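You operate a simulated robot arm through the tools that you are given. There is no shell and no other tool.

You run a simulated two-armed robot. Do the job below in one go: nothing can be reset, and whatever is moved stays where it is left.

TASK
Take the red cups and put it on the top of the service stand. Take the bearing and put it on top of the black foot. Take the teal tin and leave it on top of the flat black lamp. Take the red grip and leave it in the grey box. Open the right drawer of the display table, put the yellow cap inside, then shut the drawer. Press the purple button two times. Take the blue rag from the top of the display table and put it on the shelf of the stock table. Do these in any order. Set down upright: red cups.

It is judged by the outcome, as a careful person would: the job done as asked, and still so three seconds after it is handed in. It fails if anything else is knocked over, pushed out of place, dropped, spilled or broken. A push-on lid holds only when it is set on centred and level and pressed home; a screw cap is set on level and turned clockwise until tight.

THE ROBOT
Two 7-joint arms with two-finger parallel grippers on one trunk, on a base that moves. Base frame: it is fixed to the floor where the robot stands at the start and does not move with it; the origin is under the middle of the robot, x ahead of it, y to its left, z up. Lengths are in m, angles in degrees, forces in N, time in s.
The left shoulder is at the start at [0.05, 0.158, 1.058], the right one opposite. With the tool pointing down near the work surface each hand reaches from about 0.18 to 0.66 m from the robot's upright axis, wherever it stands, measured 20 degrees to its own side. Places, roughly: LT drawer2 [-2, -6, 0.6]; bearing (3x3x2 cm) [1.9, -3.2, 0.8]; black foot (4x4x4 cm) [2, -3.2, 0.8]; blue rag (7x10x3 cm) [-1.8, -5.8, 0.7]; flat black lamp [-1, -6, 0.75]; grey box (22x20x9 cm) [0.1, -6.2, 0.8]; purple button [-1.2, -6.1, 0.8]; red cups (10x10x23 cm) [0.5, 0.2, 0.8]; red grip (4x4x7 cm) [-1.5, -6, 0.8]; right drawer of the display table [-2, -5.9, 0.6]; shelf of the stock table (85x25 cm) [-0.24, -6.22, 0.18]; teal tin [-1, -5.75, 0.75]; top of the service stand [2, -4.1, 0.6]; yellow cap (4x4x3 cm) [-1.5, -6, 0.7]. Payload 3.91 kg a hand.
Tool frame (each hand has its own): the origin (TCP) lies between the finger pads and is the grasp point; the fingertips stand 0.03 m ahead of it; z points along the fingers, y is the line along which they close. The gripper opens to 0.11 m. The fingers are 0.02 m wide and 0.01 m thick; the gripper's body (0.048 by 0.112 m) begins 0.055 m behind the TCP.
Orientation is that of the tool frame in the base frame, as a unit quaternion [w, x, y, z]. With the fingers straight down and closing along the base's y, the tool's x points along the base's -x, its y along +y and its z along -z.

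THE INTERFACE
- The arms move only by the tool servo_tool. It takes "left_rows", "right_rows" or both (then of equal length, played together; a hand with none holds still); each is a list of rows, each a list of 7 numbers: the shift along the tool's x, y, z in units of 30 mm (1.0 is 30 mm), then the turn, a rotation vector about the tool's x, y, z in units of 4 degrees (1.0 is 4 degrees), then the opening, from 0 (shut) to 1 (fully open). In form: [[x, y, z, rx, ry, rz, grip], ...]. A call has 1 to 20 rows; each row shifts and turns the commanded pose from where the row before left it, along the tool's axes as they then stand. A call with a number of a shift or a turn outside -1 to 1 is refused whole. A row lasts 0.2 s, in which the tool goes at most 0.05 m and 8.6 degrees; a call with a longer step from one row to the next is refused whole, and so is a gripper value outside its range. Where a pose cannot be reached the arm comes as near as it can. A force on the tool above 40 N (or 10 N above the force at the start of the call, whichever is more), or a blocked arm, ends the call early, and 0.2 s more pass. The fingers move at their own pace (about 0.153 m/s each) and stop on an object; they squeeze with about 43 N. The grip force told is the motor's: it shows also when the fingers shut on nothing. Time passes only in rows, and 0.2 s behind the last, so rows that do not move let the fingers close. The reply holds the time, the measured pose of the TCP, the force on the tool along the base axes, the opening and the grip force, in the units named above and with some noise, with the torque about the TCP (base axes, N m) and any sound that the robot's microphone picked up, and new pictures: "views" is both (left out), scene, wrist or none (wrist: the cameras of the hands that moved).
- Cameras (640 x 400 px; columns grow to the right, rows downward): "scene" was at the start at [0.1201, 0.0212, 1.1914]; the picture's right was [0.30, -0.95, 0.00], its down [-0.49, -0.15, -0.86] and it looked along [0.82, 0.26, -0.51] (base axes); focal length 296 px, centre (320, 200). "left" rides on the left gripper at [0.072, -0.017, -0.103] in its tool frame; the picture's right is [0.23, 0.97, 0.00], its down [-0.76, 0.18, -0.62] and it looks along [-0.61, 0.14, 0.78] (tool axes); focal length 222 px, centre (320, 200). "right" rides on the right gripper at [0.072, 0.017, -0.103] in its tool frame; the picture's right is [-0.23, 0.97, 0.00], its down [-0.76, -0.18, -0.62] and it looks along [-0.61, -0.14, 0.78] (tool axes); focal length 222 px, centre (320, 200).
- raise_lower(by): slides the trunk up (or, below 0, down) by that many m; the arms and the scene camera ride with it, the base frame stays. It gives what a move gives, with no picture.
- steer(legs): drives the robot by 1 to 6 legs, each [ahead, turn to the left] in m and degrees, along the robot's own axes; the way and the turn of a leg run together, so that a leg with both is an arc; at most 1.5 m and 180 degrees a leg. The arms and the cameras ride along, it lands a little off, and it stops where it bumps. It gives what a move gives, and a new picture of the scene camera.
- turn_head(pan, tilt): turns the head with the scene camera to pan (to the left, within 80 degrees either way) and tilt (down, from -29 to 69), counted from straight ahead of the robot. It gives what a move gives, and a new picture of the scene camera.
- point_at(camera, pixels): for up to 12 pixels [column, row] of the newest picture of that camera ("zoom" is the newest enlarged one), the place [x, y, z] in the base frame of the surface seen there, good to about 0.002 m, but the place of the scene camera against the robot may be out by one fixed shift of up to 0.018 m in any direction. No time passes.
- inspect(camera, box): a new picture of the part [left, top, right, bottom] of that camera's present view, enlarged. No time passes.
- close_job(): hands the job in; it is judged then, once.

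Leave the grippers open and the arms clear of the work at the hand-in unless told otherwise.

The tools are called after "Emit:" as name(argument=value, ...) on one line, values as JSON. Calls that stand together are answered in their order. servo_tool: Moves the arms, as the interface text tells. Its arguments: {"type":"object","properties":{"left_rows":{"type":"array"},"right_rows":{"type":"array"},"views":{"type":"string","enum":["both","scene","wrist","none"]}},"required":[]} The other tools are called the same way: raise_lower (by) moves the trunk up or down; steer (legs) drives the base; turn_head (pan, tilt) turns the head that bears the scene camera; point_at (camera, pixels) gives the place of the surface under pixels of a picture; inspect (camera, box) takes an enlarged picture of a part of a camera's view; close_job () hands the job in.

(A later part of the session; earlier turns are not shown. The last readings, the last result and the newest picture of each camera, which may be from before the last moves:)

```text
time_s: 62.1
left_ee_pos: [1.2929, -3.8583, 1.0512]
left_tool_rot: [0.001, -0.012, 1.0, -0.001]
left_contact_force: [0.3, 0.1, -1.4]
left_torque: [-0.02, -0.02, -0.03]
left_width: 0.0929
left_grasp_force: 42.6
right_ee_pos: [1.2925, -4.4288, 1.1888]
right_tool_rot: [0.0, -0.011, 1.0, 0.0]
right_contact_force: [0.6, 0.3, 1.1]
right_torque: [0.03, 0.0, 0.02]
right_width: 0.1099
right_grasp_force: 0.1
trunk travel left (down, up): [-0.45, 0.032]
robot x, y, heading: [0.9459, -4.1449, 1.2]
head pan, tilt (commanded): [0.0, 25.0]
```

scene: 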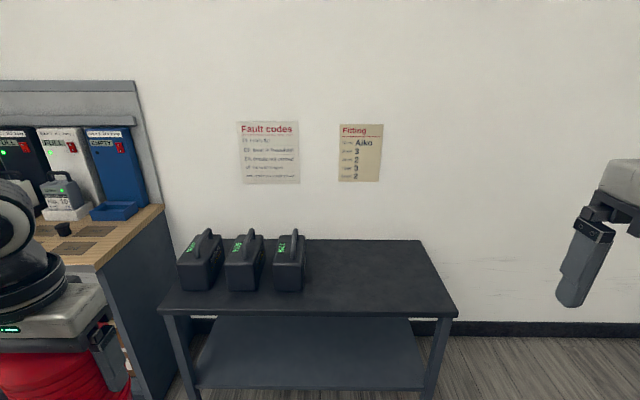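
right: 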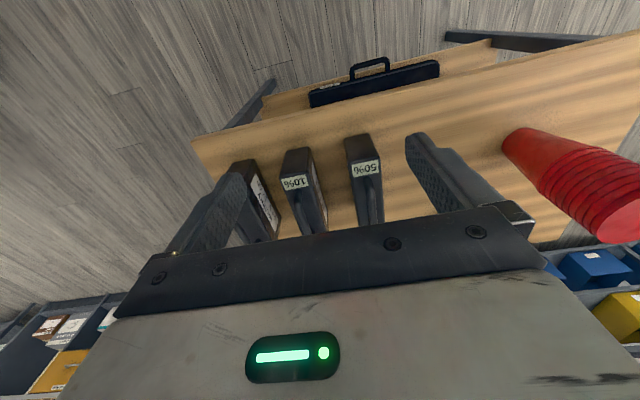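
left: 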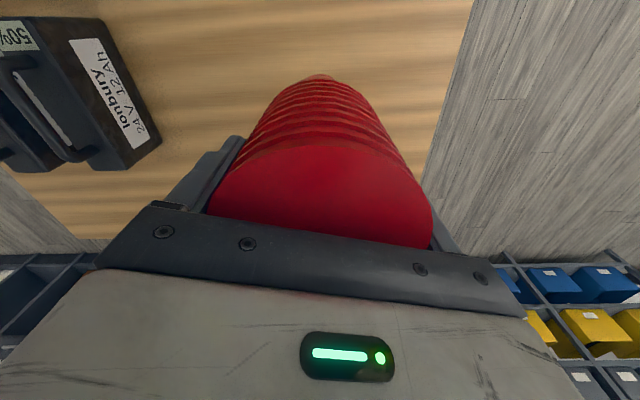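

I'm facing the stand. Its right half is free. I'll measure the top's corners and the boxes.

Emit:
point_at(camera="scene", pixels=[[165, 308], [452, 312], [420, 243], [360, 280], [370, 295], [300, 305], [305, 285], [290, 290], [385, 260], [200, 285], [62, 228], [62, 236]])

```text
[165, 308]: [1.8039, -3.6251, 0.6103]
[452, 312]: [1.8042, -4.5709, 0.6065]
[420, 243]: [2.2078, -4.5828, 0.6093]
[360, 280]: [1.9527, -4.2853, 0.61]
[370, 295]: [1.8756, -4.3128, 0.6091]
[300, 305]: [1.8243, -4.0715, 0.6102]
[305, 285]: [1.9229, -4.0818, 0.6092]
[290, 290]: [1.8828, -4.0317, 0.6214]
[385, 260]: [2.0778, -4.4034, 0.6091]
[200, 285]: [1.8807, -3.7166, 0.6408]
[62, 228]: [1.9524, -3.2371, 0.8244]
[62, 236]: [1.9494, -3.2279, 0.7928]
```

The stand's top is at about z 0.62 (true), with its front edge at x ≈ 1.815. The free spot is around [1.93, −4.27]. I'll drive so that spot is ahead and to the left of the robot, at (1.43, −4.53) heading 0.

Emit:
steer(legs=[[0, -57.8], [0.461, 0], [0, 56.6], [0.23, 0]])

Emit:
raise_lower(by=-0.08)

Emit:
turn_head(pan=10, tilt=50)

```text
time_s: 71.3
left_ee_pos: [1.7766, -4.243, 1.052]
left_tool_rot: [0.001, -0.01, 1.0, -0.002]
left_contact_force: [0.1, 0.2, -0.8]
left_torque: [-0.03, 0.04, 0.01]
left_width: 0.0931
left_grasp_force: 43.9
right_ee_pos: [1.772, -4.8128, 1.1885]
right_tool_rot: [-0.001, -0.008, 1.0, 0.0]
right_contact_force: [0.3, -0.1, 0.7]
right_torque: [0.0, 0.01, 0.02]
right_width: 0.1098
right_grasp_force: 0.0
trunk travel left (down, up): [-0.45, 0.032]
robot x, y, heading: [1.4295, -4.5293, 0.9]
head pan, tilt (commanded): [0.0, 25.0]
```

scene: 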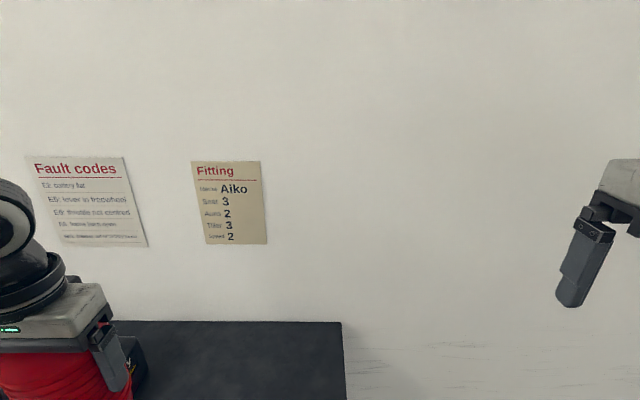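

```text
time_s: 72.5
left_ee_pos: [1.7769, -4.2424, 0.9721]
left_tool_rot: [0.0, -0.009, 1.0, 0.0]
left_contact_force: [-0.6, 0.4, -1.7]
left_torque: [0.01, -0.02, 0.03]
left_width: 0.0934
left_grasp_force: 43.2
right_ee_pos: [1.7726, -4.8128, 1.1077]
right_tool_rot: [0.002, -0.008, 1.0, 0.0]
right_contact_force: [-0.2, -0.3, 1.0]
right_torque: [0.03, 0.01, -0.01]
right_width: 0.1101
right_grasp_force: 0.1
trunk travel left (down, up): [-0.37, 0.112]
robot x, y, heading: [1.4287, -4.5305, 0.6]
head pan, tilt (commanded): [0.0, 25.0]
```

```text
time_s: 73.3
left_ee_pos: [1.7756, -4.2423, 0.9718]
left_tool_rot: [0.001, -0.009, 1.0, -0.001]
left_contact_force: [0.4, 0.3, -0.9]
left_torque: [0.01, 0.0, -0.02]
left_width: 0.0932
left_grasp_force: 43.1
right_ee_pos: [1.7728, -4.8133, 1.1078]
right_tool_rot: [-0.001, -0.008, 1.0, -0.001]
right_contact_force: [0.4, 0.1, 0.3]
right_torque: [0.0, 0.01, 0.0]
right_width: 0.1098
right_grasp_force: 0.0
trunk travel left (down, up): [-0.37, 0.112]
robot x, y, heading: [1.4249, -4.5254, 0.5]
head pan, tilt (commanded): [10.0, 50.0]
```

scene: 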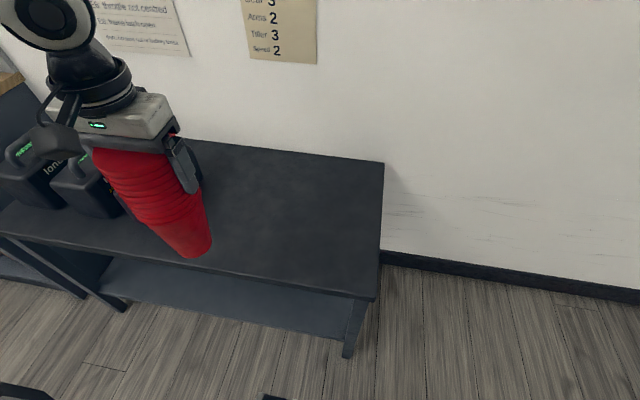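

The cups hang over the front of the stand with their bottom at z ≈ 0.79. I'll move them 15 cm forward over the free area, then measure the stand's surface with the wrist camera.

Emit:
servo_tool(left_rows=[[-0.5, -0.1, 0, 0, 0, 0, 0.5], [-0.8, -0.2, 0, 0, 0, 0, 0.5], [-0.9, -0.2, 0, 0, 0, 0, 0.5], [-0.9, -0.2, 0, 0, 0, 0, 0.5], [-0.9, -0.1, 0, 0, 0, 0, 0.5], [-0.7, 0, 0, 0, 0, 0, 0.5], [-0.4, 0, 0, 0, 0, 0, 0.5], [0, 0, 0, 0, 0, 0, 0.5]], views="both")

```text
time_s: 75.2
left_ee_pos: [1.9289, -4.264, 0.9742]
left_tool_rot: [0.001, -0.009, 1.0, -0.001]
left_contact_force: [-0.1, -0.9, -0.6]
left_torque: [0.04, -0.03, 0.0]
left_width: 0.0929
left_grasp_force: 43.3
right_ee_pos: [1.7725, -4.8133, 1.1082]
right_tool_rot: [0.0, -0.008, 1.0, 0.0]
right_contact_force: [0.2, -0.2, -0.2]
right_torque: [0.01, 0.01, -0.01]
right_width: 0.1098
right_grasp_force: 0.1
trunk travel left (down, up): [-0.37, 0.112]
robot x, y, heading: [1.4256, -4.5283, 0.9]
head pan, tilt (commanded): [10.0, 50.0]
```

scene: 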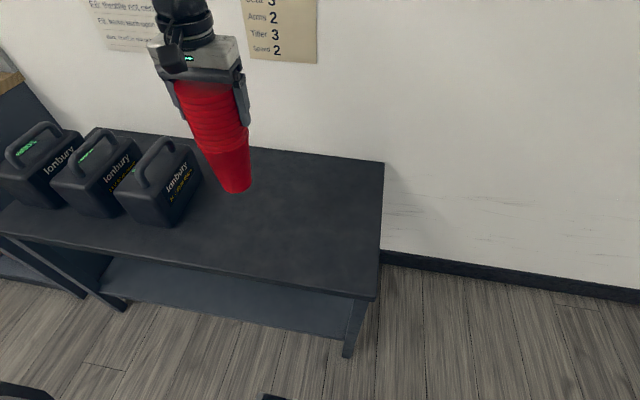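
left: 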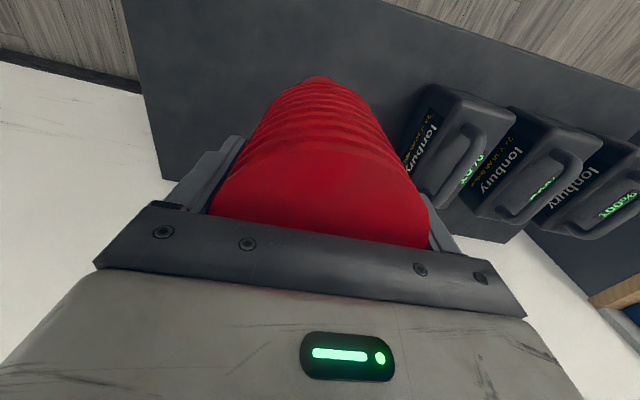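

The cups are over the free part. I'll read the stand's surface height from the left wrist camera.

Emit:
point_at(camera="left", pixels=[[200, 60], [230, 100], [350, 50], [380, 100], [170, 150]])

```text
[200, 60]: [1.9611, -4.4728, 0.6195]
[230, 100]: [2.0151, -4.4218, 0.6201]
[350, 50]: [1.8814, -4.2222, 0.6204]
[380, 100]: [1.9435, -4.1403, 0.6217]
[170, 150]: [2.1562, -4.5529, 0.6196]
```

The surface is at z 0.620, so the cups touch down at TCP z ≈ 0.802. I'll descend most of the way, then finish in small steps watching the force.

Emit:
servo_tool(left_rows=[[0, 0, 0.4, 0, 0, 0, 0.5], [0, 0, 0.8, 0, 0, 0, 0.5], [0, 0, 0.9, 0, 0, 0, 0.5], [0, 0, 0.9, 0, 0, 0, 0.5], [0, 0, 0.9, 0, 0, 0, 0.5], [0, 0, 0.7, 0, 0, 0, 0.5], [0, 0, 0.5, 0, 0, 0, 0.5], [0, 0, 0.3, 0, 0, 0, 0.5], [0, 0, 0, 0, 0, 0, 0.5]], views="scene")

```text
time_s: 77.2
left_ee_pos: [1.9039, -4.2515, 0.8321]
left_tool_rot: [0.002, -0.01, 1.0, -0.002]
left_contact_force: [-0.4, 0.4, -1.9]
left_torque: [0.02, 0.01, -0.02]
left_width: 0.0931
left_grasp_force: 42.6
left hand out of reach, approached as far as the arm can: row 5, 6, 7, 8
right_ee_pos: [1.7739, -4.8139, 1.1073]
right_tool_rot: [0.0, -0.009, 1.0, 0.0]
right_contact_force: [-0.6, 0.5, -0.6]
right_torque: [0.01, 0.03, 0.0]
right_width: 0.1101
right_grasp_force: 0.0
trunk travel left (down, up): [-0.37, 0.112]
robot x, y, heading: [1.4274, -4.5319, 1.0]
head pan, tilt (commanded): [10.0, 50.0]
```

scene: 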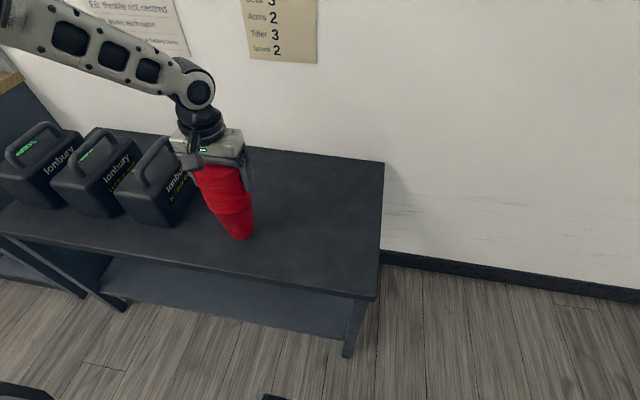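

The arm is at its limit low down at [1.904, −4.252, 0.832]. That's still a good spot, 9 cm in from the front edge. Lowering the trunk will carry the cups straight down, so I'll go down 2.5 cm first.

Emit:
raise_lower(by=-0.025)

```text
time_s: 77.9
left_ee_pos: [1.9047, -4.2517, 0.8081]
left_tool_rot: [0.002, -0.009, 1.0, -0.001]
left_contact_force: [-0.9, -0.6, -0.9]
left_torque: [0.0, 0.0, 0.01]
left_width: 0.093
left_grasp_force: 42.9
right_ee_pos: [1.7722, -4.8132, 1.0846]
right_tool_rot: [0.001, -0.008, 1.0, 0.0]
right_contact_force: [0.1, -0.3, -0.9]
right_torque: [-0.01, -0.01, -0.01]
right_width: 0.11
right_grasp_force: 0.0
trunk travel left (down, up): [-0.345, 0.137]
robot x, y, heading: [1.4267, -4.5301, 0.4]
head pan, tilt (commanded): [10.0, 50.0]
```

There are about 6 mm left to touchdown at 0.802. I'll lower in a small trunk step and check the force.

Emit:
raise_lower(by=-0.005)

Emit:
inspect(camera="scene", box=[150, 140, 310, 260])

```text
time_s: 78.4
left_ee_pos: [1.9047, -4.2521, 0.803]
left_tool_rot: [0.002, -0.009, 1.0, -0.002]
left_contact_force: [0.4, -0.2, 1.6]
left_torque: [0.02, 0.07, 0.01]
left_width: 0.0931
left_grasp_force: 42.7
right_ee_pos: [1.7718, -4.8128, 1.0773]
right_tool_rot: [0.001, -0.008, 1.0, 0.0]
right_contact_force: [0.7, 0.2, 0.2]
right_torque: [0.01, 0.0, 0.02]
right_width: 0.1098
right_grasp_force: 0.1
trunk travel left (down, up): [-0.34, 0.142]
robot x, y, heading: [1.4291, -4.5315, 0.6]
head pan, tilt (commanded): [10.0, 50.0]
```

```text
3.33 times, centred on (230, 200) of scene
```

zoom: 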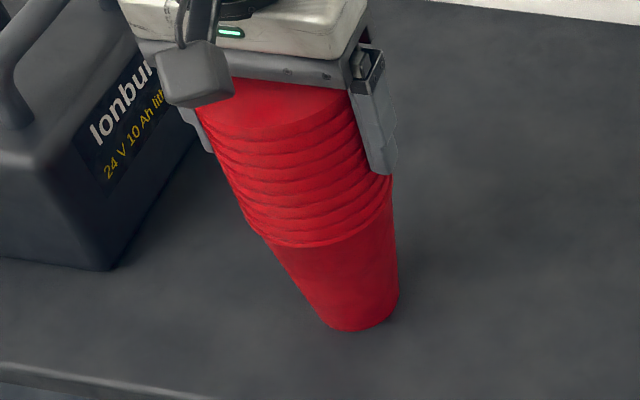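

The force changed from about −1 N to +1.6 N, so the cups are touching the stand. I'll open the fingers gently and then raise the hand straight up.

Emit:
servo_tool(left_rows=[[0, 0, 0, 0, 0, 0, 0.8], [0, 0, 0, 0, 0, 0, 0.88], [0, 0, 0, 0, 0, 0, 0.95], [0, 0, 0, 0, 0, 0, 1], [0, 0, 0, 0, 0, 0, 1]], views="both")

```text
time_s: 79.6
left_ee_pos: [1.9047, -4.2515, 0.8038]
left_tool_rot: [0.002, -0.009, 1.0, -0.002]
left_contact_force: [0.0, 1.8, 0.6]
left_torque: [0.01, 0.02, 0.02]
left_width: 0.1099
left_grasp_force: 0.1
right_ee_pos: [1.7721, -4.8128, 1.079]
right_tool_rot: [0.0, -0.008, 1.0, 0.0]
right_contact_force: [0.3, -0.2, -0.2]
right_torque: [-0.01, 0.02, 0.02]
right_width: 0.1099
right_grasp_force: 0.1
trunk travel left (down, up): [-0.34, 0.142]
robot x, y, heading: [1.4241, -4.528, 0.6]
head pan, tilt (commanded): [10.0, 50.0]
```

scene: 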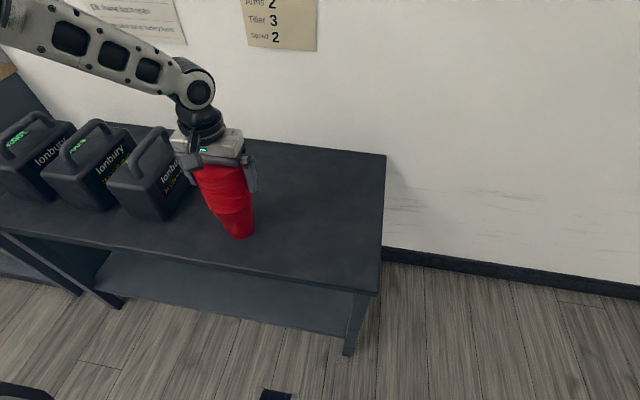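
left: 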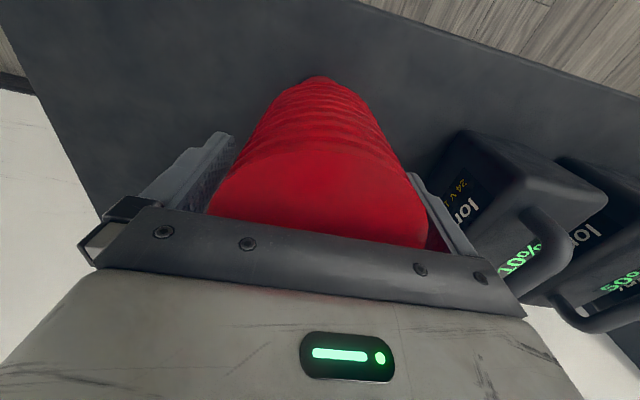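

The cups stand free with a gap on both sides. I'll raise the whole trunk 12 cm so the hand comes off exactly vertically.

Emit:
raise_lower(by=0.12)

Emit:
turn_head(pan=10, tilt=45)

```text
time_s: 81.1
left_ee_pos: [1.9055, -4.2506, 0.9225]
left_tool_rot: [0.002, -0.009, 1.0, -0.002]
left_contact_force: [-0.1, -0.2, 0.5]
left_torque: [-0.03, 0.01, 0.03]
left_width: 0.1099
left_grasp_force: 0.1
right_ee_pos: [1.7718, -4.8132, 1.1974]
right_tool_rot: [0.0, -0.007, 1.0, 0.0]
right_contact_force: [-0.7, -0.4, 0.5]
right_torque: [-0.01, -0.05, -0.02]
right_width: 0.1099
right_grasp_force: 0.1
trunk travel left (down, up): [-0.46, 0.022]
robot x, y, heading: [1.4295, -4.5304, 0.9]
head pan, tilt (commanded): [10.0, 50.0]
```

```text
time_s: 81.8
left_ee_pos: [1.9049, -4.2513, 0.9228]
left_tool_rot: [0.002, -0.009, 1.0, -0.002]
left_contact_force: [0.8, -0.8, 1.1]
left_torque: [0.0, 0.0, 0.03]
left_width: 0.1101
left_grasp_force: 0.0
right_ee_pos: [1.7721, -4.813, 1.1991]
right_tool_rot: [0.0, -0.008, 1.0, 0.0]
right_contact_force: [0.3, -0.9, -0.4]
right_torque: [0.0, 0.0, 0.02]
right_width: 0.1099
right_grasp_force: 0.1
trunk travel left (down, up): [-0.46, 0.022]
robot x, y, heading: [1.4284, -4.527, 0.6]
head pan, tilt (commanded): [10.0, 45.0]
```

scene: 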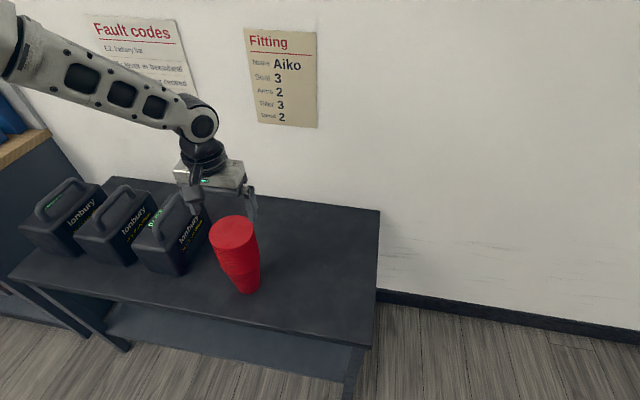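

The cups stand upright on the stand. I'll lift and retract the left hand, then drive back and round to face the end of the workbench at y ≈ −3.45.

Emit:
servo_tool(left_rows=[[0, 0, -0.8, 0, 0, 0, 1], [0, 0, -0.8, 0, 0, 0, 1], [0.5, 0, -0.4, 0, 0, 0, 1], [0.9, 0, 0, 0, 0, 0, 1], [0.9, 0, 0, 0, 0, 0, 1], [0.9, 0, 0, 0, 0, 0, 1], [0.9, 0, 0, 0, 0, 0, 1], [0.5, 0, 0, 0, 0, 0, 1]], views="none")

Emit:
steer(legs=[[-0.25, 0], [0, 89.3], [1.08, 0], [0, -90], [0.22, 0]])

Emit:
turn_head(pan=20, tilt=40)

```text
time_s: 83.6
left_ee_pos: [1.7668, -4.2555, 0.982]
left_tool_rot: [0.002, -0.01, 1.0, -0.001]
left_contact_force: [-0.8, 0.5, 0.3]
left_torque: [0.0, 0.02, 0.02]
left_width: 0.1102
left_grasp_force: 0.0
right_ee_pos: [1.7723, -4.8117, 1.1966]
right_tool_rot: [0.0, -0.008, 1.0, 0.0]
right_contact_force: [0.0, -0.2, 0.4]
right_torque: [-0.02, 0.02, 0.04]
right_width: 0.1101
right_grasp_force: 0.0
trunk travel left (down, up): [-0.46, 0.022]
robot x, y, heading: [1.4284, -4.5283, 0.7]
head pan, tilt (commanded): [10.0, 45.0]
```

```text
time_s: 99.5
left_ee_pos: [1.725, -3.1754, 0.9829]
left_tool_rot: [0.001, -0.004, 1.0, -0.002]
left_contact_force: [0.9, -0.2, -0.2]
left_torque: [-0.01, -0.01, 0.0]
left_width: 0.1104
left_grasp_force: 0.0
right_ee_pos: [1.7253, -3.7353, 1.1981]
right_tool_rot: [0.0, -0.003, 1.0, 0.0]
right_contact_force: [0.3, -0.8, -1.1]
right_torque: [0.01, 0.05, 0.0]
right_width: 0.1099
right_grasp_force: 0.1
trunk travel left (down, up): [-0.46, 0.022]
robot x, y, heading: [1.3816, -3.4461, 0.1]
head pan, tilt (commanded): [10.0, 45.0]
```

scene: 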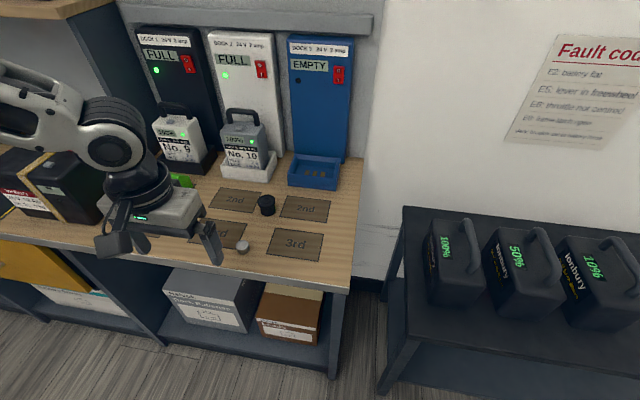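

```text
time_s: 100.2
left_ee_pos: [1.7252, -3.1755, 0.9815]
left_tool_rot: [0.002, -0.004, 1.0, -0.001]
left_contact_force: [0.2, -0.4, -1.1]
left_torque: [0.04, -0.03, 0.02]
left_width: 0.1105
left_grasp_force: 0.0
right_ee_pos: [1.7248, -3.7331, 1.1978]
right_tool_rot: [0.001, -0.003, 1.0, 0.0]
right_contact_force: [0.7, -0.1, 0.1]
right_torque: [0.02, -0.01, 0.0]
right_width: 0.1097
right_grasp_force: 0.0
trunk travel left (down, up): [-0.46, 0.022]
robot x, y, heading: [1.3817, -3.444, 0.0]
head pan, tilt (commanded): [20.0, 40.0]
```

scene: 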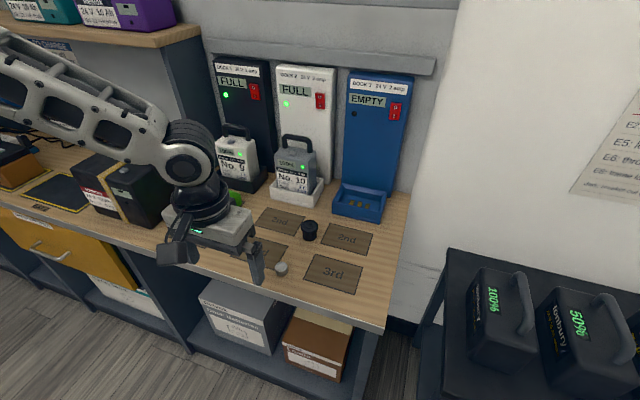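

The black foot is at (310, 230) and the small silvery bearing at (281, 268). I'll enlarge and measure them.

Emit:
inspect(camera="scene", box=[240, 190, 400, 300])

Emit:
point_at(camera="scene", pixels=[[310, 225], [310, 235], [310, 241], [281, 264], [281, 270], [281, 274], [300, 262], [330, 285], [385, 315], [270, 210]])

```text
3.64 times, centred on (320, 245) of scene
```

zoom: 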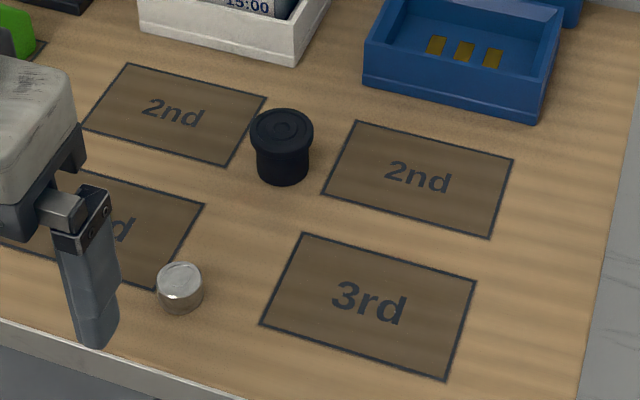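

```text
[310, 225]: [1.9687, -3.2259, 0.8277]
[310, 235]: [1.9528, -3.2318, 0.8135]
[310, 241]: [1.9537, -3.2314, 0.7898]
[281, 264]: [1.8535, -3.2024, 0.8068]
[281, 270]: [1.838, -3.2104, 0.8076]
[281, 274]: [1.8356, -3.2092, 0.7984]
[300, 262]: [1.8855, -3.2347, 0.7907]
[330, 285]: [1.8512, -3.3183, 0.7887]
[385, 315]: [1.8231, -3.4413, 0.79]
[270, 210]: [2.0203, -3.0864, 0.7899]
```

The bearing is about 2 cm high, at [1.86, −3.20] on the bench top (z ≈ 0.80). The foot's top is at z ≈ 0.84, at [1.975, −3.22]. I'll ease forward 10 cm so both are within comfortable reach, and lower the trunk a little.

Emit:
steer(legs=[[0.1, 0]])

Emit:
raise_lower(by=-0.06)

Emit:
inspect(camera="left", box=[0, 0, 640, 400])

```text
time_s: 101.4
left_ee_pos: [1.8249, -3.1755, 0.9826]
left_tool_rot: [0.001, -0.004, 1.0, -0.001]
left_contact_force: [0.4, 0.1, 0.2]
left_torque: [0.01, 0.01, 0.01]
left_width: 0.1098
left_grasp_force: 0.1
right_ee_pos: [1.8239, -3.7344, 1.1972]
right_tool_rot: [0.0, -0.002, 1.0, 0.0]
right_contact_force: [-0.3, 1.3, -1.1]
right_torque: [0.0, 0.01, 0.0]
right_width: 0.1101
right_grasp_force: 0.0
trunk travel left (down, up): [-0.46, 0.022]
robot x, y, heading: [1.4818, -3.4457, 0.2]
head pan, tilt (commanded): [20.0, 40.0]
```

scene: 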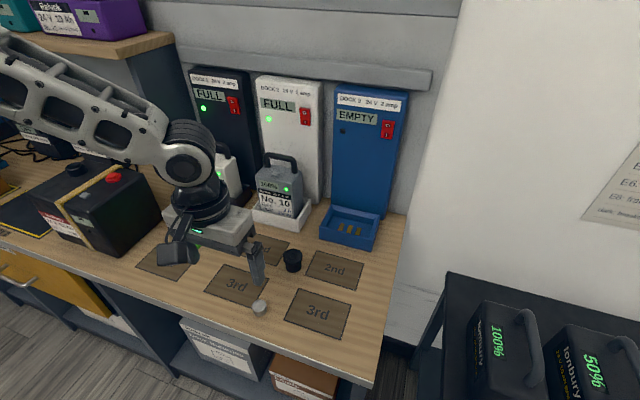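

```text
time_s: 102.4
left_ee_pos: [1.8235, -3.175, 0.9214]
left_tool_rot: [0.002, -0.004, 1.0, 0.0]
left_contact_force: [-0.6, -0.1, 0.4]
left_torque: [0.06, 0.0, 0.01]
left_width: 0.11
left_grasp_force: 0.1
right_ee_pos: [1.8241, -3.7341, 1.1379]
right_tool_rot: [0.001, -0.002, 1.0, 0.001]
right_contact_force: [-0.1, -1.0, -1.2]
right_torque: [-0.01, 0.05, -0.01]
right_width: 0.1101
right_grasp_force: 0.0
trunk travel left (down, up): [-0.4, 0.082]
robot x, y, heading: [1.4842, -3.4488, 0.1]
head pan, tilt (commanded): [20.0, 40.0]
```

```text
1.00 times, centred on (320, 200) of left (not enlarged: the box is as wide or as high as the picture)
```

zoom: 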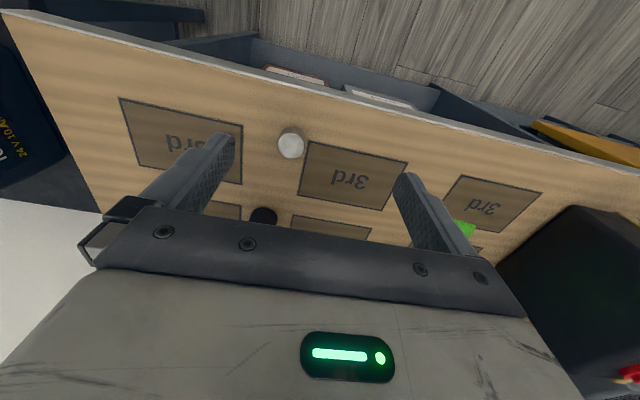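

The wrist camera sees the bearing at (291, 145) and the black foot at (262, 215). I'll measure both.

Emit:
point_at(camera="zoom", pixels=[[292, 146], [283, 150], [301, 150], [292, 157], [291, 131], [286, 138], [262, 213], [255, 212], [272, 212], [263, 207], [320, 140]])

Emit:
inspect(camera="left", box=[240, 110, 340, 172])

```text
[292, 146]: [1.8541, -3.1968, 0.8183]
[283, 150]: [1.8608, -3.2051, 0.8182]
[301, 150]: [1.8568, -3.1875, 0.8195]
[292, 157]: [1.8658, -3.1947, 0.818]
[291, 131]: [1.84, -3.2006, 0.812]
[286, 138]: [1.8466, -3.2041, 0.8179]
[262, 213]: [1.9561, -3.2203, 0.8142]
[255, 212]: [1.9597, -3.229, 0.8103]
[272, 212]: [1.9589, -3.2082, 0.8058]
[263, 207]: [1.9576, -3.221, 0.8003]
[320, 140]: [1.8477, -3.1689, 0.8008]
```

```text
6.40 times, centred on (290, 141) of left
```

zoom: 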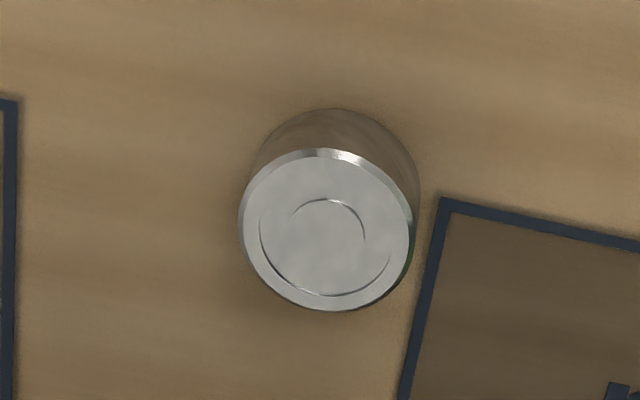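

The bearing's top disc is centred at about (328, 230) in this enlargement. I'll measure round its edge.

Emit:
point_at(camera="zoom", pixels=[[328, 230], [246, 225], [408, 240], [330, 306], [326, 156], [275, 285], [385, 175], [272, 170], [385, 290]])

```text
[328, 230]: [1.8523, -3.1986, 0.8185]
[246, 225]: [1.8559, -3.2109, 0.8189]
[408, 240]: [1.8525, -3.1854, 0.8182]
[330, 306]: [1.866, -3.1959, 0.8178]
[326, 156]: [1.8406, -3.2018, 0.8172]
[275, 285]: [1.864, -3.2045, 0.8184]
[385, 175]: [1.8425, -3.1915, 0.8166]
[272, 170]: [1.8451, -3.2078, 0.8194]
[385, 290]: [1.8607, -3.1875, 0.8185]
```

The bearing's centre is [1.8534, −3.1982], its top is at z 0.818 and the bench is at z 0.801. I'll move the left hand above it with a narrower opening and come down to TCP z ≈ 0.86.

Emit:
servo_tool(left_rows=[[-0.5, -0.39, 0.4, 0, 0, 0, 0.7], [-0.49, -0.39, 0.6, 0, 0, 0, 0.6], [0, 0, 0.6, 0, 0, 0, 0.6], [0, 0, 0.4, 0, 0, 0, 0.6], [0, 0, 0, 0, 0, 0, 0.6]], views="both")

```text
time_s: 103.6
left_ee_pos: [1.8551, -3.1991, 0.8609]
left_tool_rot: [0.002, -0.004, 1.0, -0.002]
left_contact_force: [1.1, 1.1, -0.5]
left_torque: [-0.02, -0.03, -0.04]
left_width: 0.0662
left_grasp_force: 0.0
right_ee_pos: [1.823, -3.7337, 1.1382]
right_tool_rot: [0.0, -0.003, 1.0, 0.001]
right_contact_force: [0.0, -1.1, -0.5]
right_torque: [-0.02, 0.01, 0.01]
right_width: 0.11
right_grasp_force: 0.0
trunk travel left (down, up): [-0.4, 0.082]
robot x, y, heading: [1.4841, -3.4466, 0.2]
head pan, tilt (commanded): [20.0, 40.0]
```

scene: 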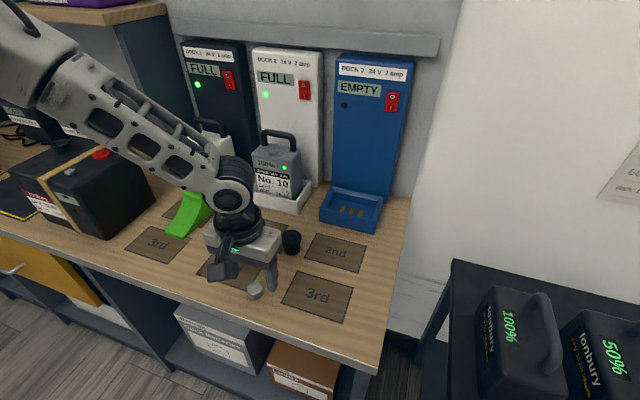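
left: 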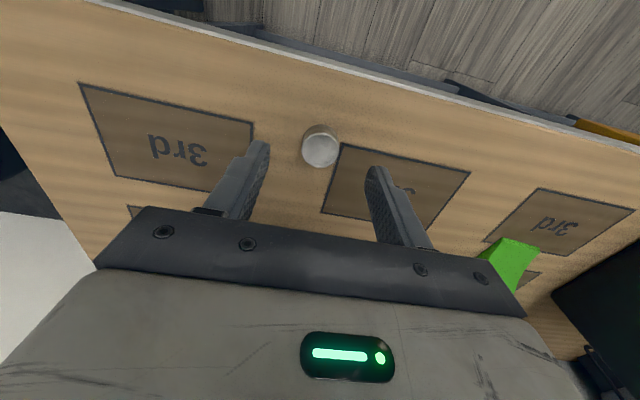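

The bearing is centred between the fingers, within 2 mm. I'll descend to TCP z ≈ 0.834, with the fingertips 3 mm above the bench, and close.

Emit:
servo_tool(left_rows=[[0.05, 0.03, 0.4, 0, 0, 0, 0.6], [0, 0, 0.3, 0, 0, 0, 0.6], [0, 0, 0.2, 0, 0, 0, 0.6], [0, 0, 0, 0, 0, 0, 0.6]], views="wrist")

```text
time_s: 104.6
left_ee_pos: [1.8523, -3.1988, 0.8344]
left_tool_rot: [0.001, -0.004, 1.0, -0.001]
left_contact_force: [0.1, -0.1, 0.2]
left_torque: [0.07, -0.03, 0.03]
left_width: 0.0661
left_grasp_force: 0.0
right_ee_pos: [1.823, -3.7348, 1.1373]
right_tool_rot: [0.0, -0.002, 1.0, 0.0]
right_contact_force: [-0.1, 0.5, -0.2]
right_torque: [0.0, 0.04, -0.01]
right_width: 0.11
right_grasp_force: 0.0
trunk travel left (down, up): [-0.4, 0.082]
robot x, y, heading: [1.4842, -3.4494, -0.0]
head pan, tilt (commanded): [20.0, 40.0]
```

left: 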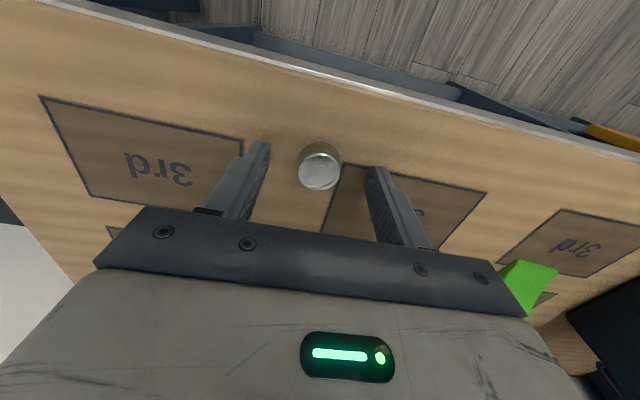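

The bearing sits right at the pads. Closing now.

Emit:
servo_tool(left_rows=[[0, 0, 0, 0, 0, 0, 0.4], [0, 0, 0, 0, 0, 0, 0.2], [0, 0, 0, 0, 0, 0, 0.1], [0, 0, 0, 0, 0, 0, 0.1], [0, 0, 0, 0, 0, 0, 0.1]], views="wrist")

```text
time_s: 105.8
left_ee_pos: [1.8527, -3.1981, 0.8345]
left_tool_rot: [0.002, -0.004, 1.0, -0.001]
left_contact_force: [0.2, 0.1, 0.3]
left_torque: [0.02, -0.04, 0.02]
left_width: 0.0268
left_grasp_force: 43.3
right_ee_pos: [1.8235, -3.7342, 1.1377]
right_tool_rot: [0.001, -0.003, 1.0, 0.0]
right_contact_force: [0.3, -0.2, 0.3]
right_torque: [-0.01, 0.0, 0.02]
right_width: 0.1099
right_grasp_force: 0.1
trunk travel left (down, up): [-0.4, 0.082]
robot x, y, heading: [1.4795, -3.4462, -0.1]
head pan, tilt (commanded): [20.0, 40.0]
```

left: 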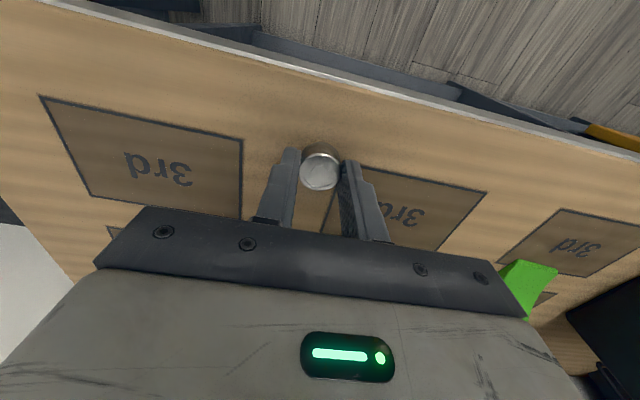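

The bearing is gripped at 0.0268 m width. I'll lift it 9 cm and move toward the foot to see it from the wrist camera.

Emit:
servo_tool(left_rows=[[0, 0, -0.5, 0, 0, 0, 0.1], [0, 0, -0.8, 0, 0, 0, 0.1], [0, 0, -0.9, 0, 0, 0, 0.1], [0, 0, -0.8, 0, 0, 0, 0.1], [-0.6, -0.2, -0.3, 0, 0, 0, 0.1], [-0.9, -0.3, 0, 0, 0, 0, 0.1], [-0.9, -0.2, 0, 0, 0, 0, 0.1], [0, 0, 0, 0, 0, 0, 0.1]], views="both")

```text
time_s: 107.6
left_ee_pos: [1.9248, -3.2184, 0.9345]
left_tool_rot: [0.002, -0.004, 1.0, -0.002]
left_contact_force: [0.0, -0.2, -1.8]
left_torque: [0.02, -0.01, -0.01]
left_width: 0.0265
left_grasp_force: 43.2
right_ee_pos: [1.823, -3.7336, 1.1372]
right_tool_rot: [0.001, -0.003, 1.0, -0.001]
right_contact_force: [-0.7, -0.5, 0.6]
right_torque: [0.03, -0.03, 0.0]
right_width: 0.1099
right_grasp_force: 0.0
trunk travel left (down, up): [-0.4, 0.082]
robot x, y, heading: [1.4836, -3.4487, 0.3]
head pan, tilt (commanded): [20.0, 40.0]
```

scene: 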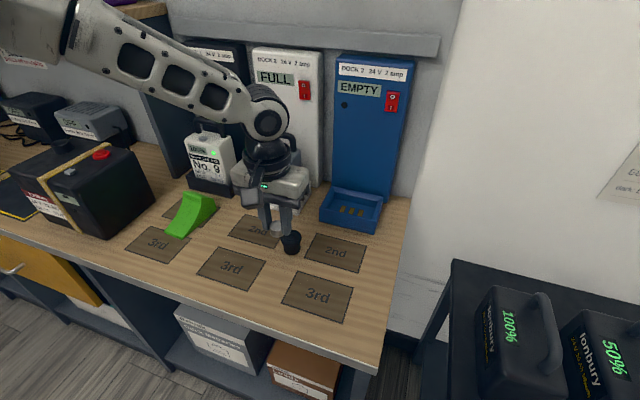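
left: 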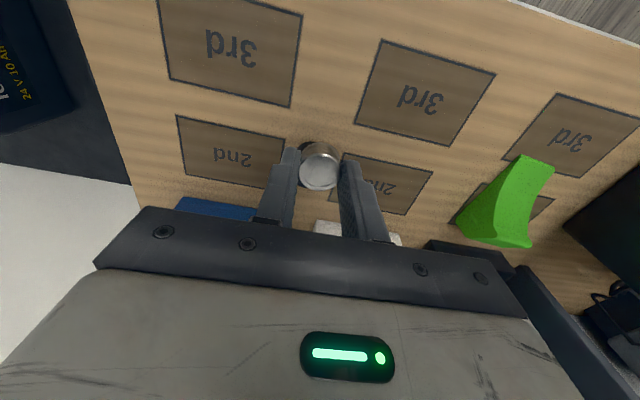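

The foot is hidden under the hand in this view. I'll shift 8 cm to the left so the wrist camera sees the foot beside the fingers, and measure it.

Emit:
servo_tool(left_rows=[[0, 0.9, 0, 0, 0, 0, 0.1], [0, 0.9, 0, 0, 0, 0, 0.1], [0, 0.9, 0, 0, 0, 0, 0.1], [0, 0, 0, 0, 0, 0, 0.1]], views="wrist")

Emit:
inspect(camera="left", box=[180, 110, 280, 172])

```text
time_s: 108.6
left_ee_pos: [1.9245, -3.1368, 0.9344]
left_tool_rot: [0.001, -0.004, 1.0, -0.001]
left_contact_force: [-0.1, 0.6, -1.6]
left_torque: [0.0, -0.02, 0.0]
left_width: 0.0266
left_grasp_force: 43.1
right_ee_pos: [1.8236, -3.7354, 1.1372]
right_tool_rot: [0.001, -0.003, 1.0, 0.0]
right_contact_force: [-0.6, -0.5, 0.7]
right_torque: [0.0, -0.05, -0.01]
right_width: 0.1098
right_grasp_force: 0.0
trunk travel left (down, up): [-0.4, 0.082]
robot x, y, heading: [1.4835, -3.4502, 0.2]
head pan, tilt (commanded): [20.0, 40.0]
```

left: 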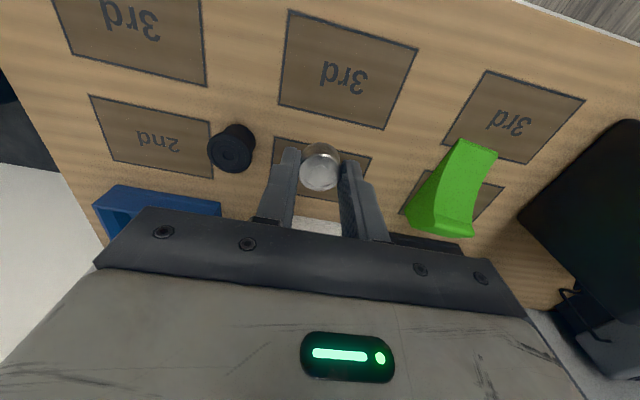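

```text
6.40 times, centred on (230, 141) of left
```

zoom: 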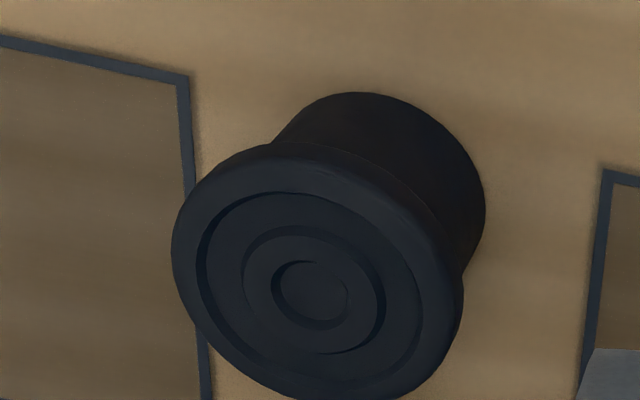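

I see the foot's top with concentric rings centred at about (313, 290) in this enlargement. I'll measure points on it.

Emit:
point_at(camera="zoom", pixels=[[313, 293], [205, 270], [415, 310], [290, 200], [345, 385], [250, 260], [380, 310], [178, 235], [458, 320], [285, 165], [330, 396]])

```text
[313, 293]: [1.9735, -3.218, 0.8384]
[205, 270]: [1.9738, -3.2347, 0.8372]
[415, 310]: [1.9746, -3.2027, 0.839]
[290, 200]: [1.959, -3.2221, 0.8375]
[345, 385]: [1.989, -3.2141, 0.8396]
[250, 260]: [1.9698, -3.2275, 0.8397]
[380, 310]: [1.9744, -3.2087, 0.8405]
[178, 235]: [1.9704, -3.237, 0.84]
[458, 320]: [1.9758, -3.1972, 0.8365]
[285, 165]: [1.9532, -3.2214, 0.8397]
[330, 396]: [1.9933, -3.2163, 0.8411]
```

The foot's centre is [1.9737, −3.2183] with its top at z 0.8395. I'll also check where the held bearing sits relative to the TCP.

Emit:
point_at(camera="left", pixels=[[320, 172], [303, 170], [337, 172], [320, 187], [320, 160], [310, 183], [331, 183]])

```text
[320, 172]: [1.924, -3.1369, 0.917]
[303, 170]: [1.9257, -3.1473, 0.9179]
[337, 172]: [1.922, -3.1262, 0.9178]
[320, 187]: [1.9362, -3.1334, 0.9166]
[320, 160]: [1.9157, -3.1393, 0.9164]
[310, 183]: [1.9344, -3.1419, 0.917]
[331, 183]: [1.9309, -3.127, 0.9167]
```

The bearing is centred on the TCP. I'll move above the foot: +4.9 cm in x and −8.2 cm in y.

Emit:
servo_tool(left_rows=[[-0.4, -0.68, 0, 0, 0, 0, 0.1], [-0.42, -0.68, 0, 0, 0, 0, 0.1], [-0.42, -0.68, 0, 0, 0, 0, 0.1], [-0.4, -0.68, 0, 0, 0, 0, 0.1], [0, 0, 0.5, 0, 0, 0, 0.1], [0, 0, 0.5, 0, 0, 0, 0.1], [0, 0, 0, 0, 0, 0, 0.1]], views="both")

```text
time_s: 110.2
left_ee_pos: [1.9713, -3.2165, 0.9055]
left_tool_rot: [0.002, -0.005, 1.0, -0.001]
left_contact_force: [0.4, 0.2, -0.7]
left_torque: [0.0, -0.04, 0.01]
left_width: 0.0267
left_grasp_force: 42.9
right_ee_pos: [1.8237, -3.7341, 1.1381]
right_tool_rot: [0.001, -0.002, 1.0, 0.0]
right_contact_force: [0.3, 1.1, -0.6]
right_torque: [0.05, 0.02, -0.02]
right_width: 0.1101
right_grasp_force: 0.0
trunk travel left (down, up): [-0.4, 0.082]
robot x, y, heading: [1.4851, -3.4474, 0.3]
head pan, tilt (commanded): [20.0, 40.0]
```

scene: 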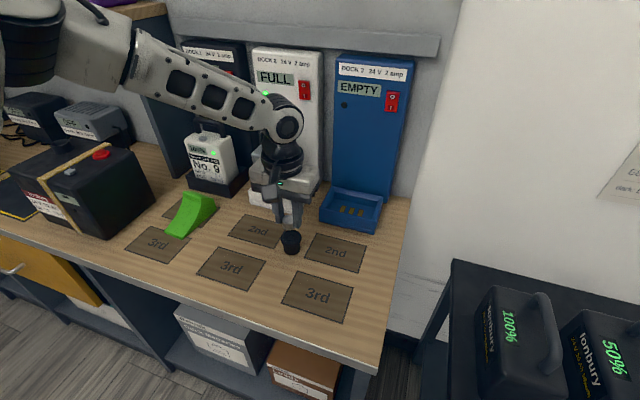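
left: 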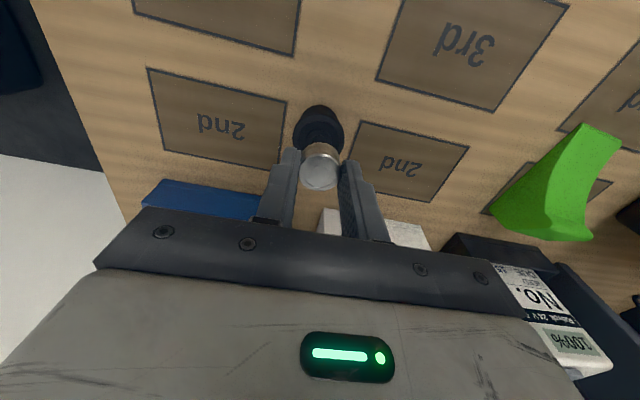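

I'm 2 mm off. I'll correct that and descend to about 6 mm above contact, then check alignment.

Emit:
servo_tool(left_rows=[[-0.07, -0.05, 0.3, 0, 0, 0, 0.1], [0, 0, 0.3, 0, 0, 0, 0.1], [0, 0, 0.2, 0, 0, 0, 0.1], [0, 0, 0, 0, 0, 0, 0.1]], views="wrist")

Emit:
inspect(camera="left", box=[260, 100, 380, 212])

Emit:
inspect(camera="scene", box=[240, 170, 340, 270])

```text
time_s: 111.2
left_ee_pos: [1.9646, -3.2103, 0.8905]
left_tool_rot: [0.001, -0.005, 1.0, -0.001]
left_contact_force: [-0.1, 0.1, -0.4]
left_torque: [-0.02, -0.01, 0.01]
left_width: 0.0263
left_grasp_force: 42.7
left hand out of reach, approached as far as the arm can: row 1, 2, 3
right_ee_pos: [1.8238, -3.7347, 1.1396]
right_tool_rot: [0.001, -0.003, 1.0, 0.0]
right_contact_force: [0.1, 0.6, -0.1]
right_torque: [0.02, 0.0, 0.0]
right_width: 0.1101
right_grasp_force: 0.1
trunk travel left (down, up): [-0.4, 0.082]
robot x, y, heading: [1.4807, -3.4475, 0.1]
head pan, tilt (commanded): [20.0, 40.0]
```

left: 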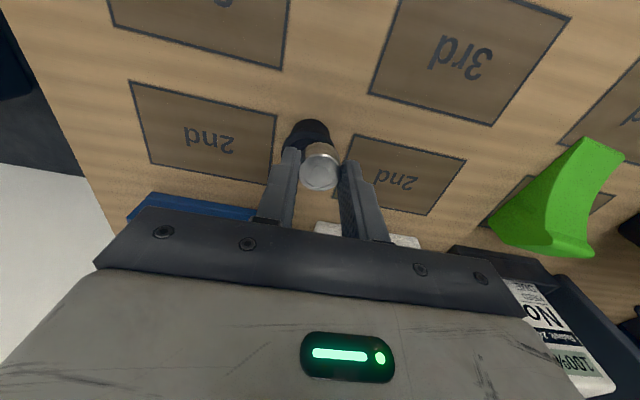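

```text
3.57 times, centred on (320, 156) of left
```

zoom: 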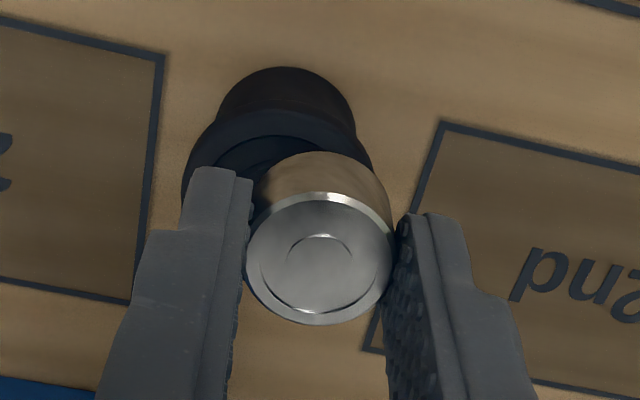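

```text
4.00 times, centred on (290, 220) of scene
```

zoom: 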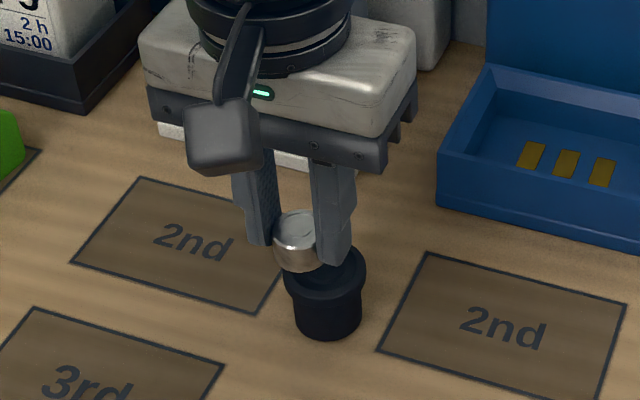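

That hit the arm's limit again and drifted 9 mm. I'll go back up, where the arm reaches fully, align there, and use the trunk for the final vertical descent.

Emit:
servo_tool(left_rows=[[0, 0, -0.7, 0, 0, 0, 0.1], [0, 0, -0.7, 0, 0, 0, 0.1], [-0.15, -0.13, -0.2, 0, 0, 0, 0.1], [-0.15, -0.13, 0, 0, 0, 0, 0.1], [0, 0, 0, 0, 0, 0, 0.1]], views="none")

```text
time_s: 112.4
left_ee_pos: [1.9736, -3.2191, 0.9374]
left_tool_rot: [0.001, -0.004, 1.0, -0.002]
left_contact_force: [-0.2, -0.3, -0.8]
left_torque: [-0.01, 0.03, -0.01]
left_width: 0.0268
left_grasp_force: 42.7
right_ee_pos: [1.8244, -3.7343, 1.1389]
right_tool_rot: [0.0, -0.003, 1.0, 0.001]
right_contact_force: [-0.1, -0.4, 0.1]
right_torque: [-0.01, 0.0, 0.01]
right_width: 0.11
right_grasp_force: 0.0
trunk travel left (down, up): [-0.4, 0.082]
robot x, y, heading: [1.4798, -3.4448, -0.1]
head pan, tilt (commanded): [20.0, 40.0]
```

Aligned at [1.9736, −3.2191]. I'll lower the trunk 5.3 cm, which leaves about 1 cm to go.

Emit:
raise_lower(by=-0.053)

Emit:
inspect(camera="left", box=[260, 100, 380, 212])

Emit:
inspect(camera="scene", box=[240, 150, 340, 250])

```text
time_s: 113.3
left_ee_pos: [1.9733, -3.2198, 0.8869]
left_tool_rot: [0.001, -0.004, 1.0, -0.002]
left_contact_force: [-0.4, -0.3, -1.0]
left_torque: [0.01, 0.02, -0.01]
left_width: 0.0267
left_grasp_force: 43.5
right_ee_pos: [1.822, -3.7332, 1.0859]
right_tool_rot: [0.001, -0.003, 1.0, 0.0]
right_contact_force: [-0.7, -0.1, 0.6]
right_torque: [-0.02, 0.01, 0.01]
right_width: 0.11
right_grasp_force: 0.1
trunk travel left (down, up): [-0.347, 0.135]
robot x, y, heading: [1.4821, -3.4472, 0.2]
head pan, tilt (commanded): [20.0, 40.0]
```

```text
3.57 times, centred on (320, 156) of left
```

zoom: 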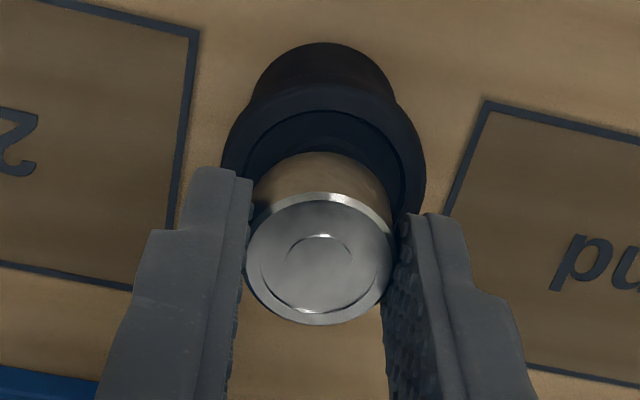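

```text
4.00 times, centred on (290, 200) of scene
```

zoom: 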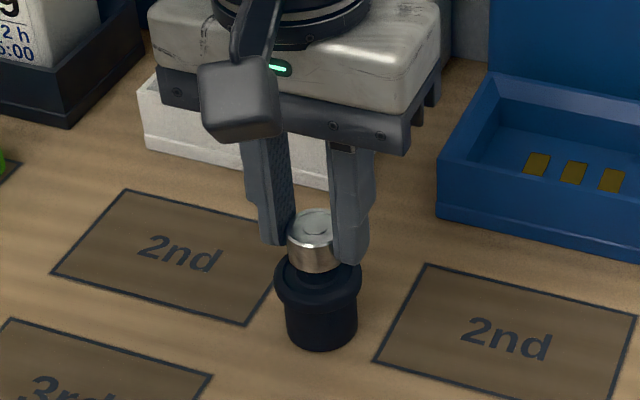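

Well aligned from both views. I'll lower 1 cm, then make tiny steps.

Emit:
raise_lower(by=-0.01)

Emit:
raise_lower(by=-0.003)

Emit:
inspect(camera="scene", box=[240, 150, 340, 250])

```text
time_s: 113.9
left_ee_pos: [1.9737, -3.2192, 0.8739]
left_tool_rot: [0.002, -0.005, 1.0, -0.002]
left_contact_force: [0.3, -0.5, -0.8]
left_torque: [0.01, 0.03, 0.0]
left_width: 0.0267
left_grasp_force: 43.0
right_ee_pos: [1.8229, -3.7341, 1.0749]
right_tool_rot: [0.001, -0.004, 1.0, -0.001]
right_contact_force: [-0.3, -1.4, -0.2]
right_torque: [0.0, 0.0, 0.01]
right_width: 0.1099
right_grasp_force: 0.0
trunk travel left (down, up): [-0.337, 0.145]
robot x, y, heading: [1.4809, -3.4457, -0.0]
head pan, tilt (commanded): [20.0, 40.0]
```

```text
time_s: 114.4
left_ee_pos: [1.9735, -3.219, 0.8745]
left_tool_rot: [0.003, -0.004, 1.0, -0.001]
left_contact_force: [-1.4, 2.1, 13.1]
left_torque: [0.08, 0.06, 0.05]
left_width: 0.026
left_grasp_force: 43.1
right_ee_pos: [1.8239, -3.7352, 1.0726]
right_tool_rot: [0.001, -0.003, 1.0, 0.0]
right_contact_force: [-0.2, 0.1, -0.3]
right_torque: [0.0, 0.02, -0.01]
right_width: 0.11
right_grasp_force: 0.0
trunk travel left (down, up): [-0.334, 0.148]
robot x, y, heading: [1.4824, -3.4474, 0.1]
head pan, tilt (commanded): [20.0, 40.0]
```

```text
4.00 times, centred on (290, 200) of scene
```

zoom: 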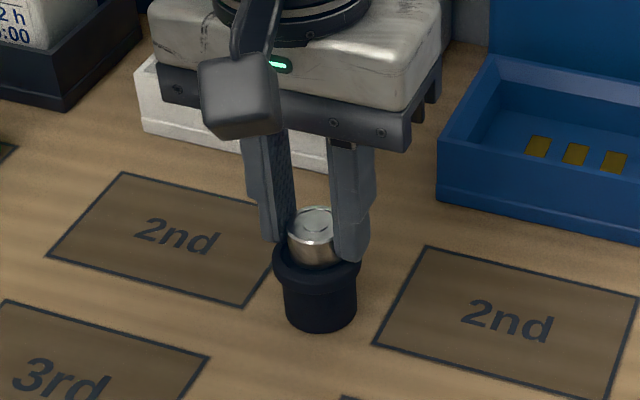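

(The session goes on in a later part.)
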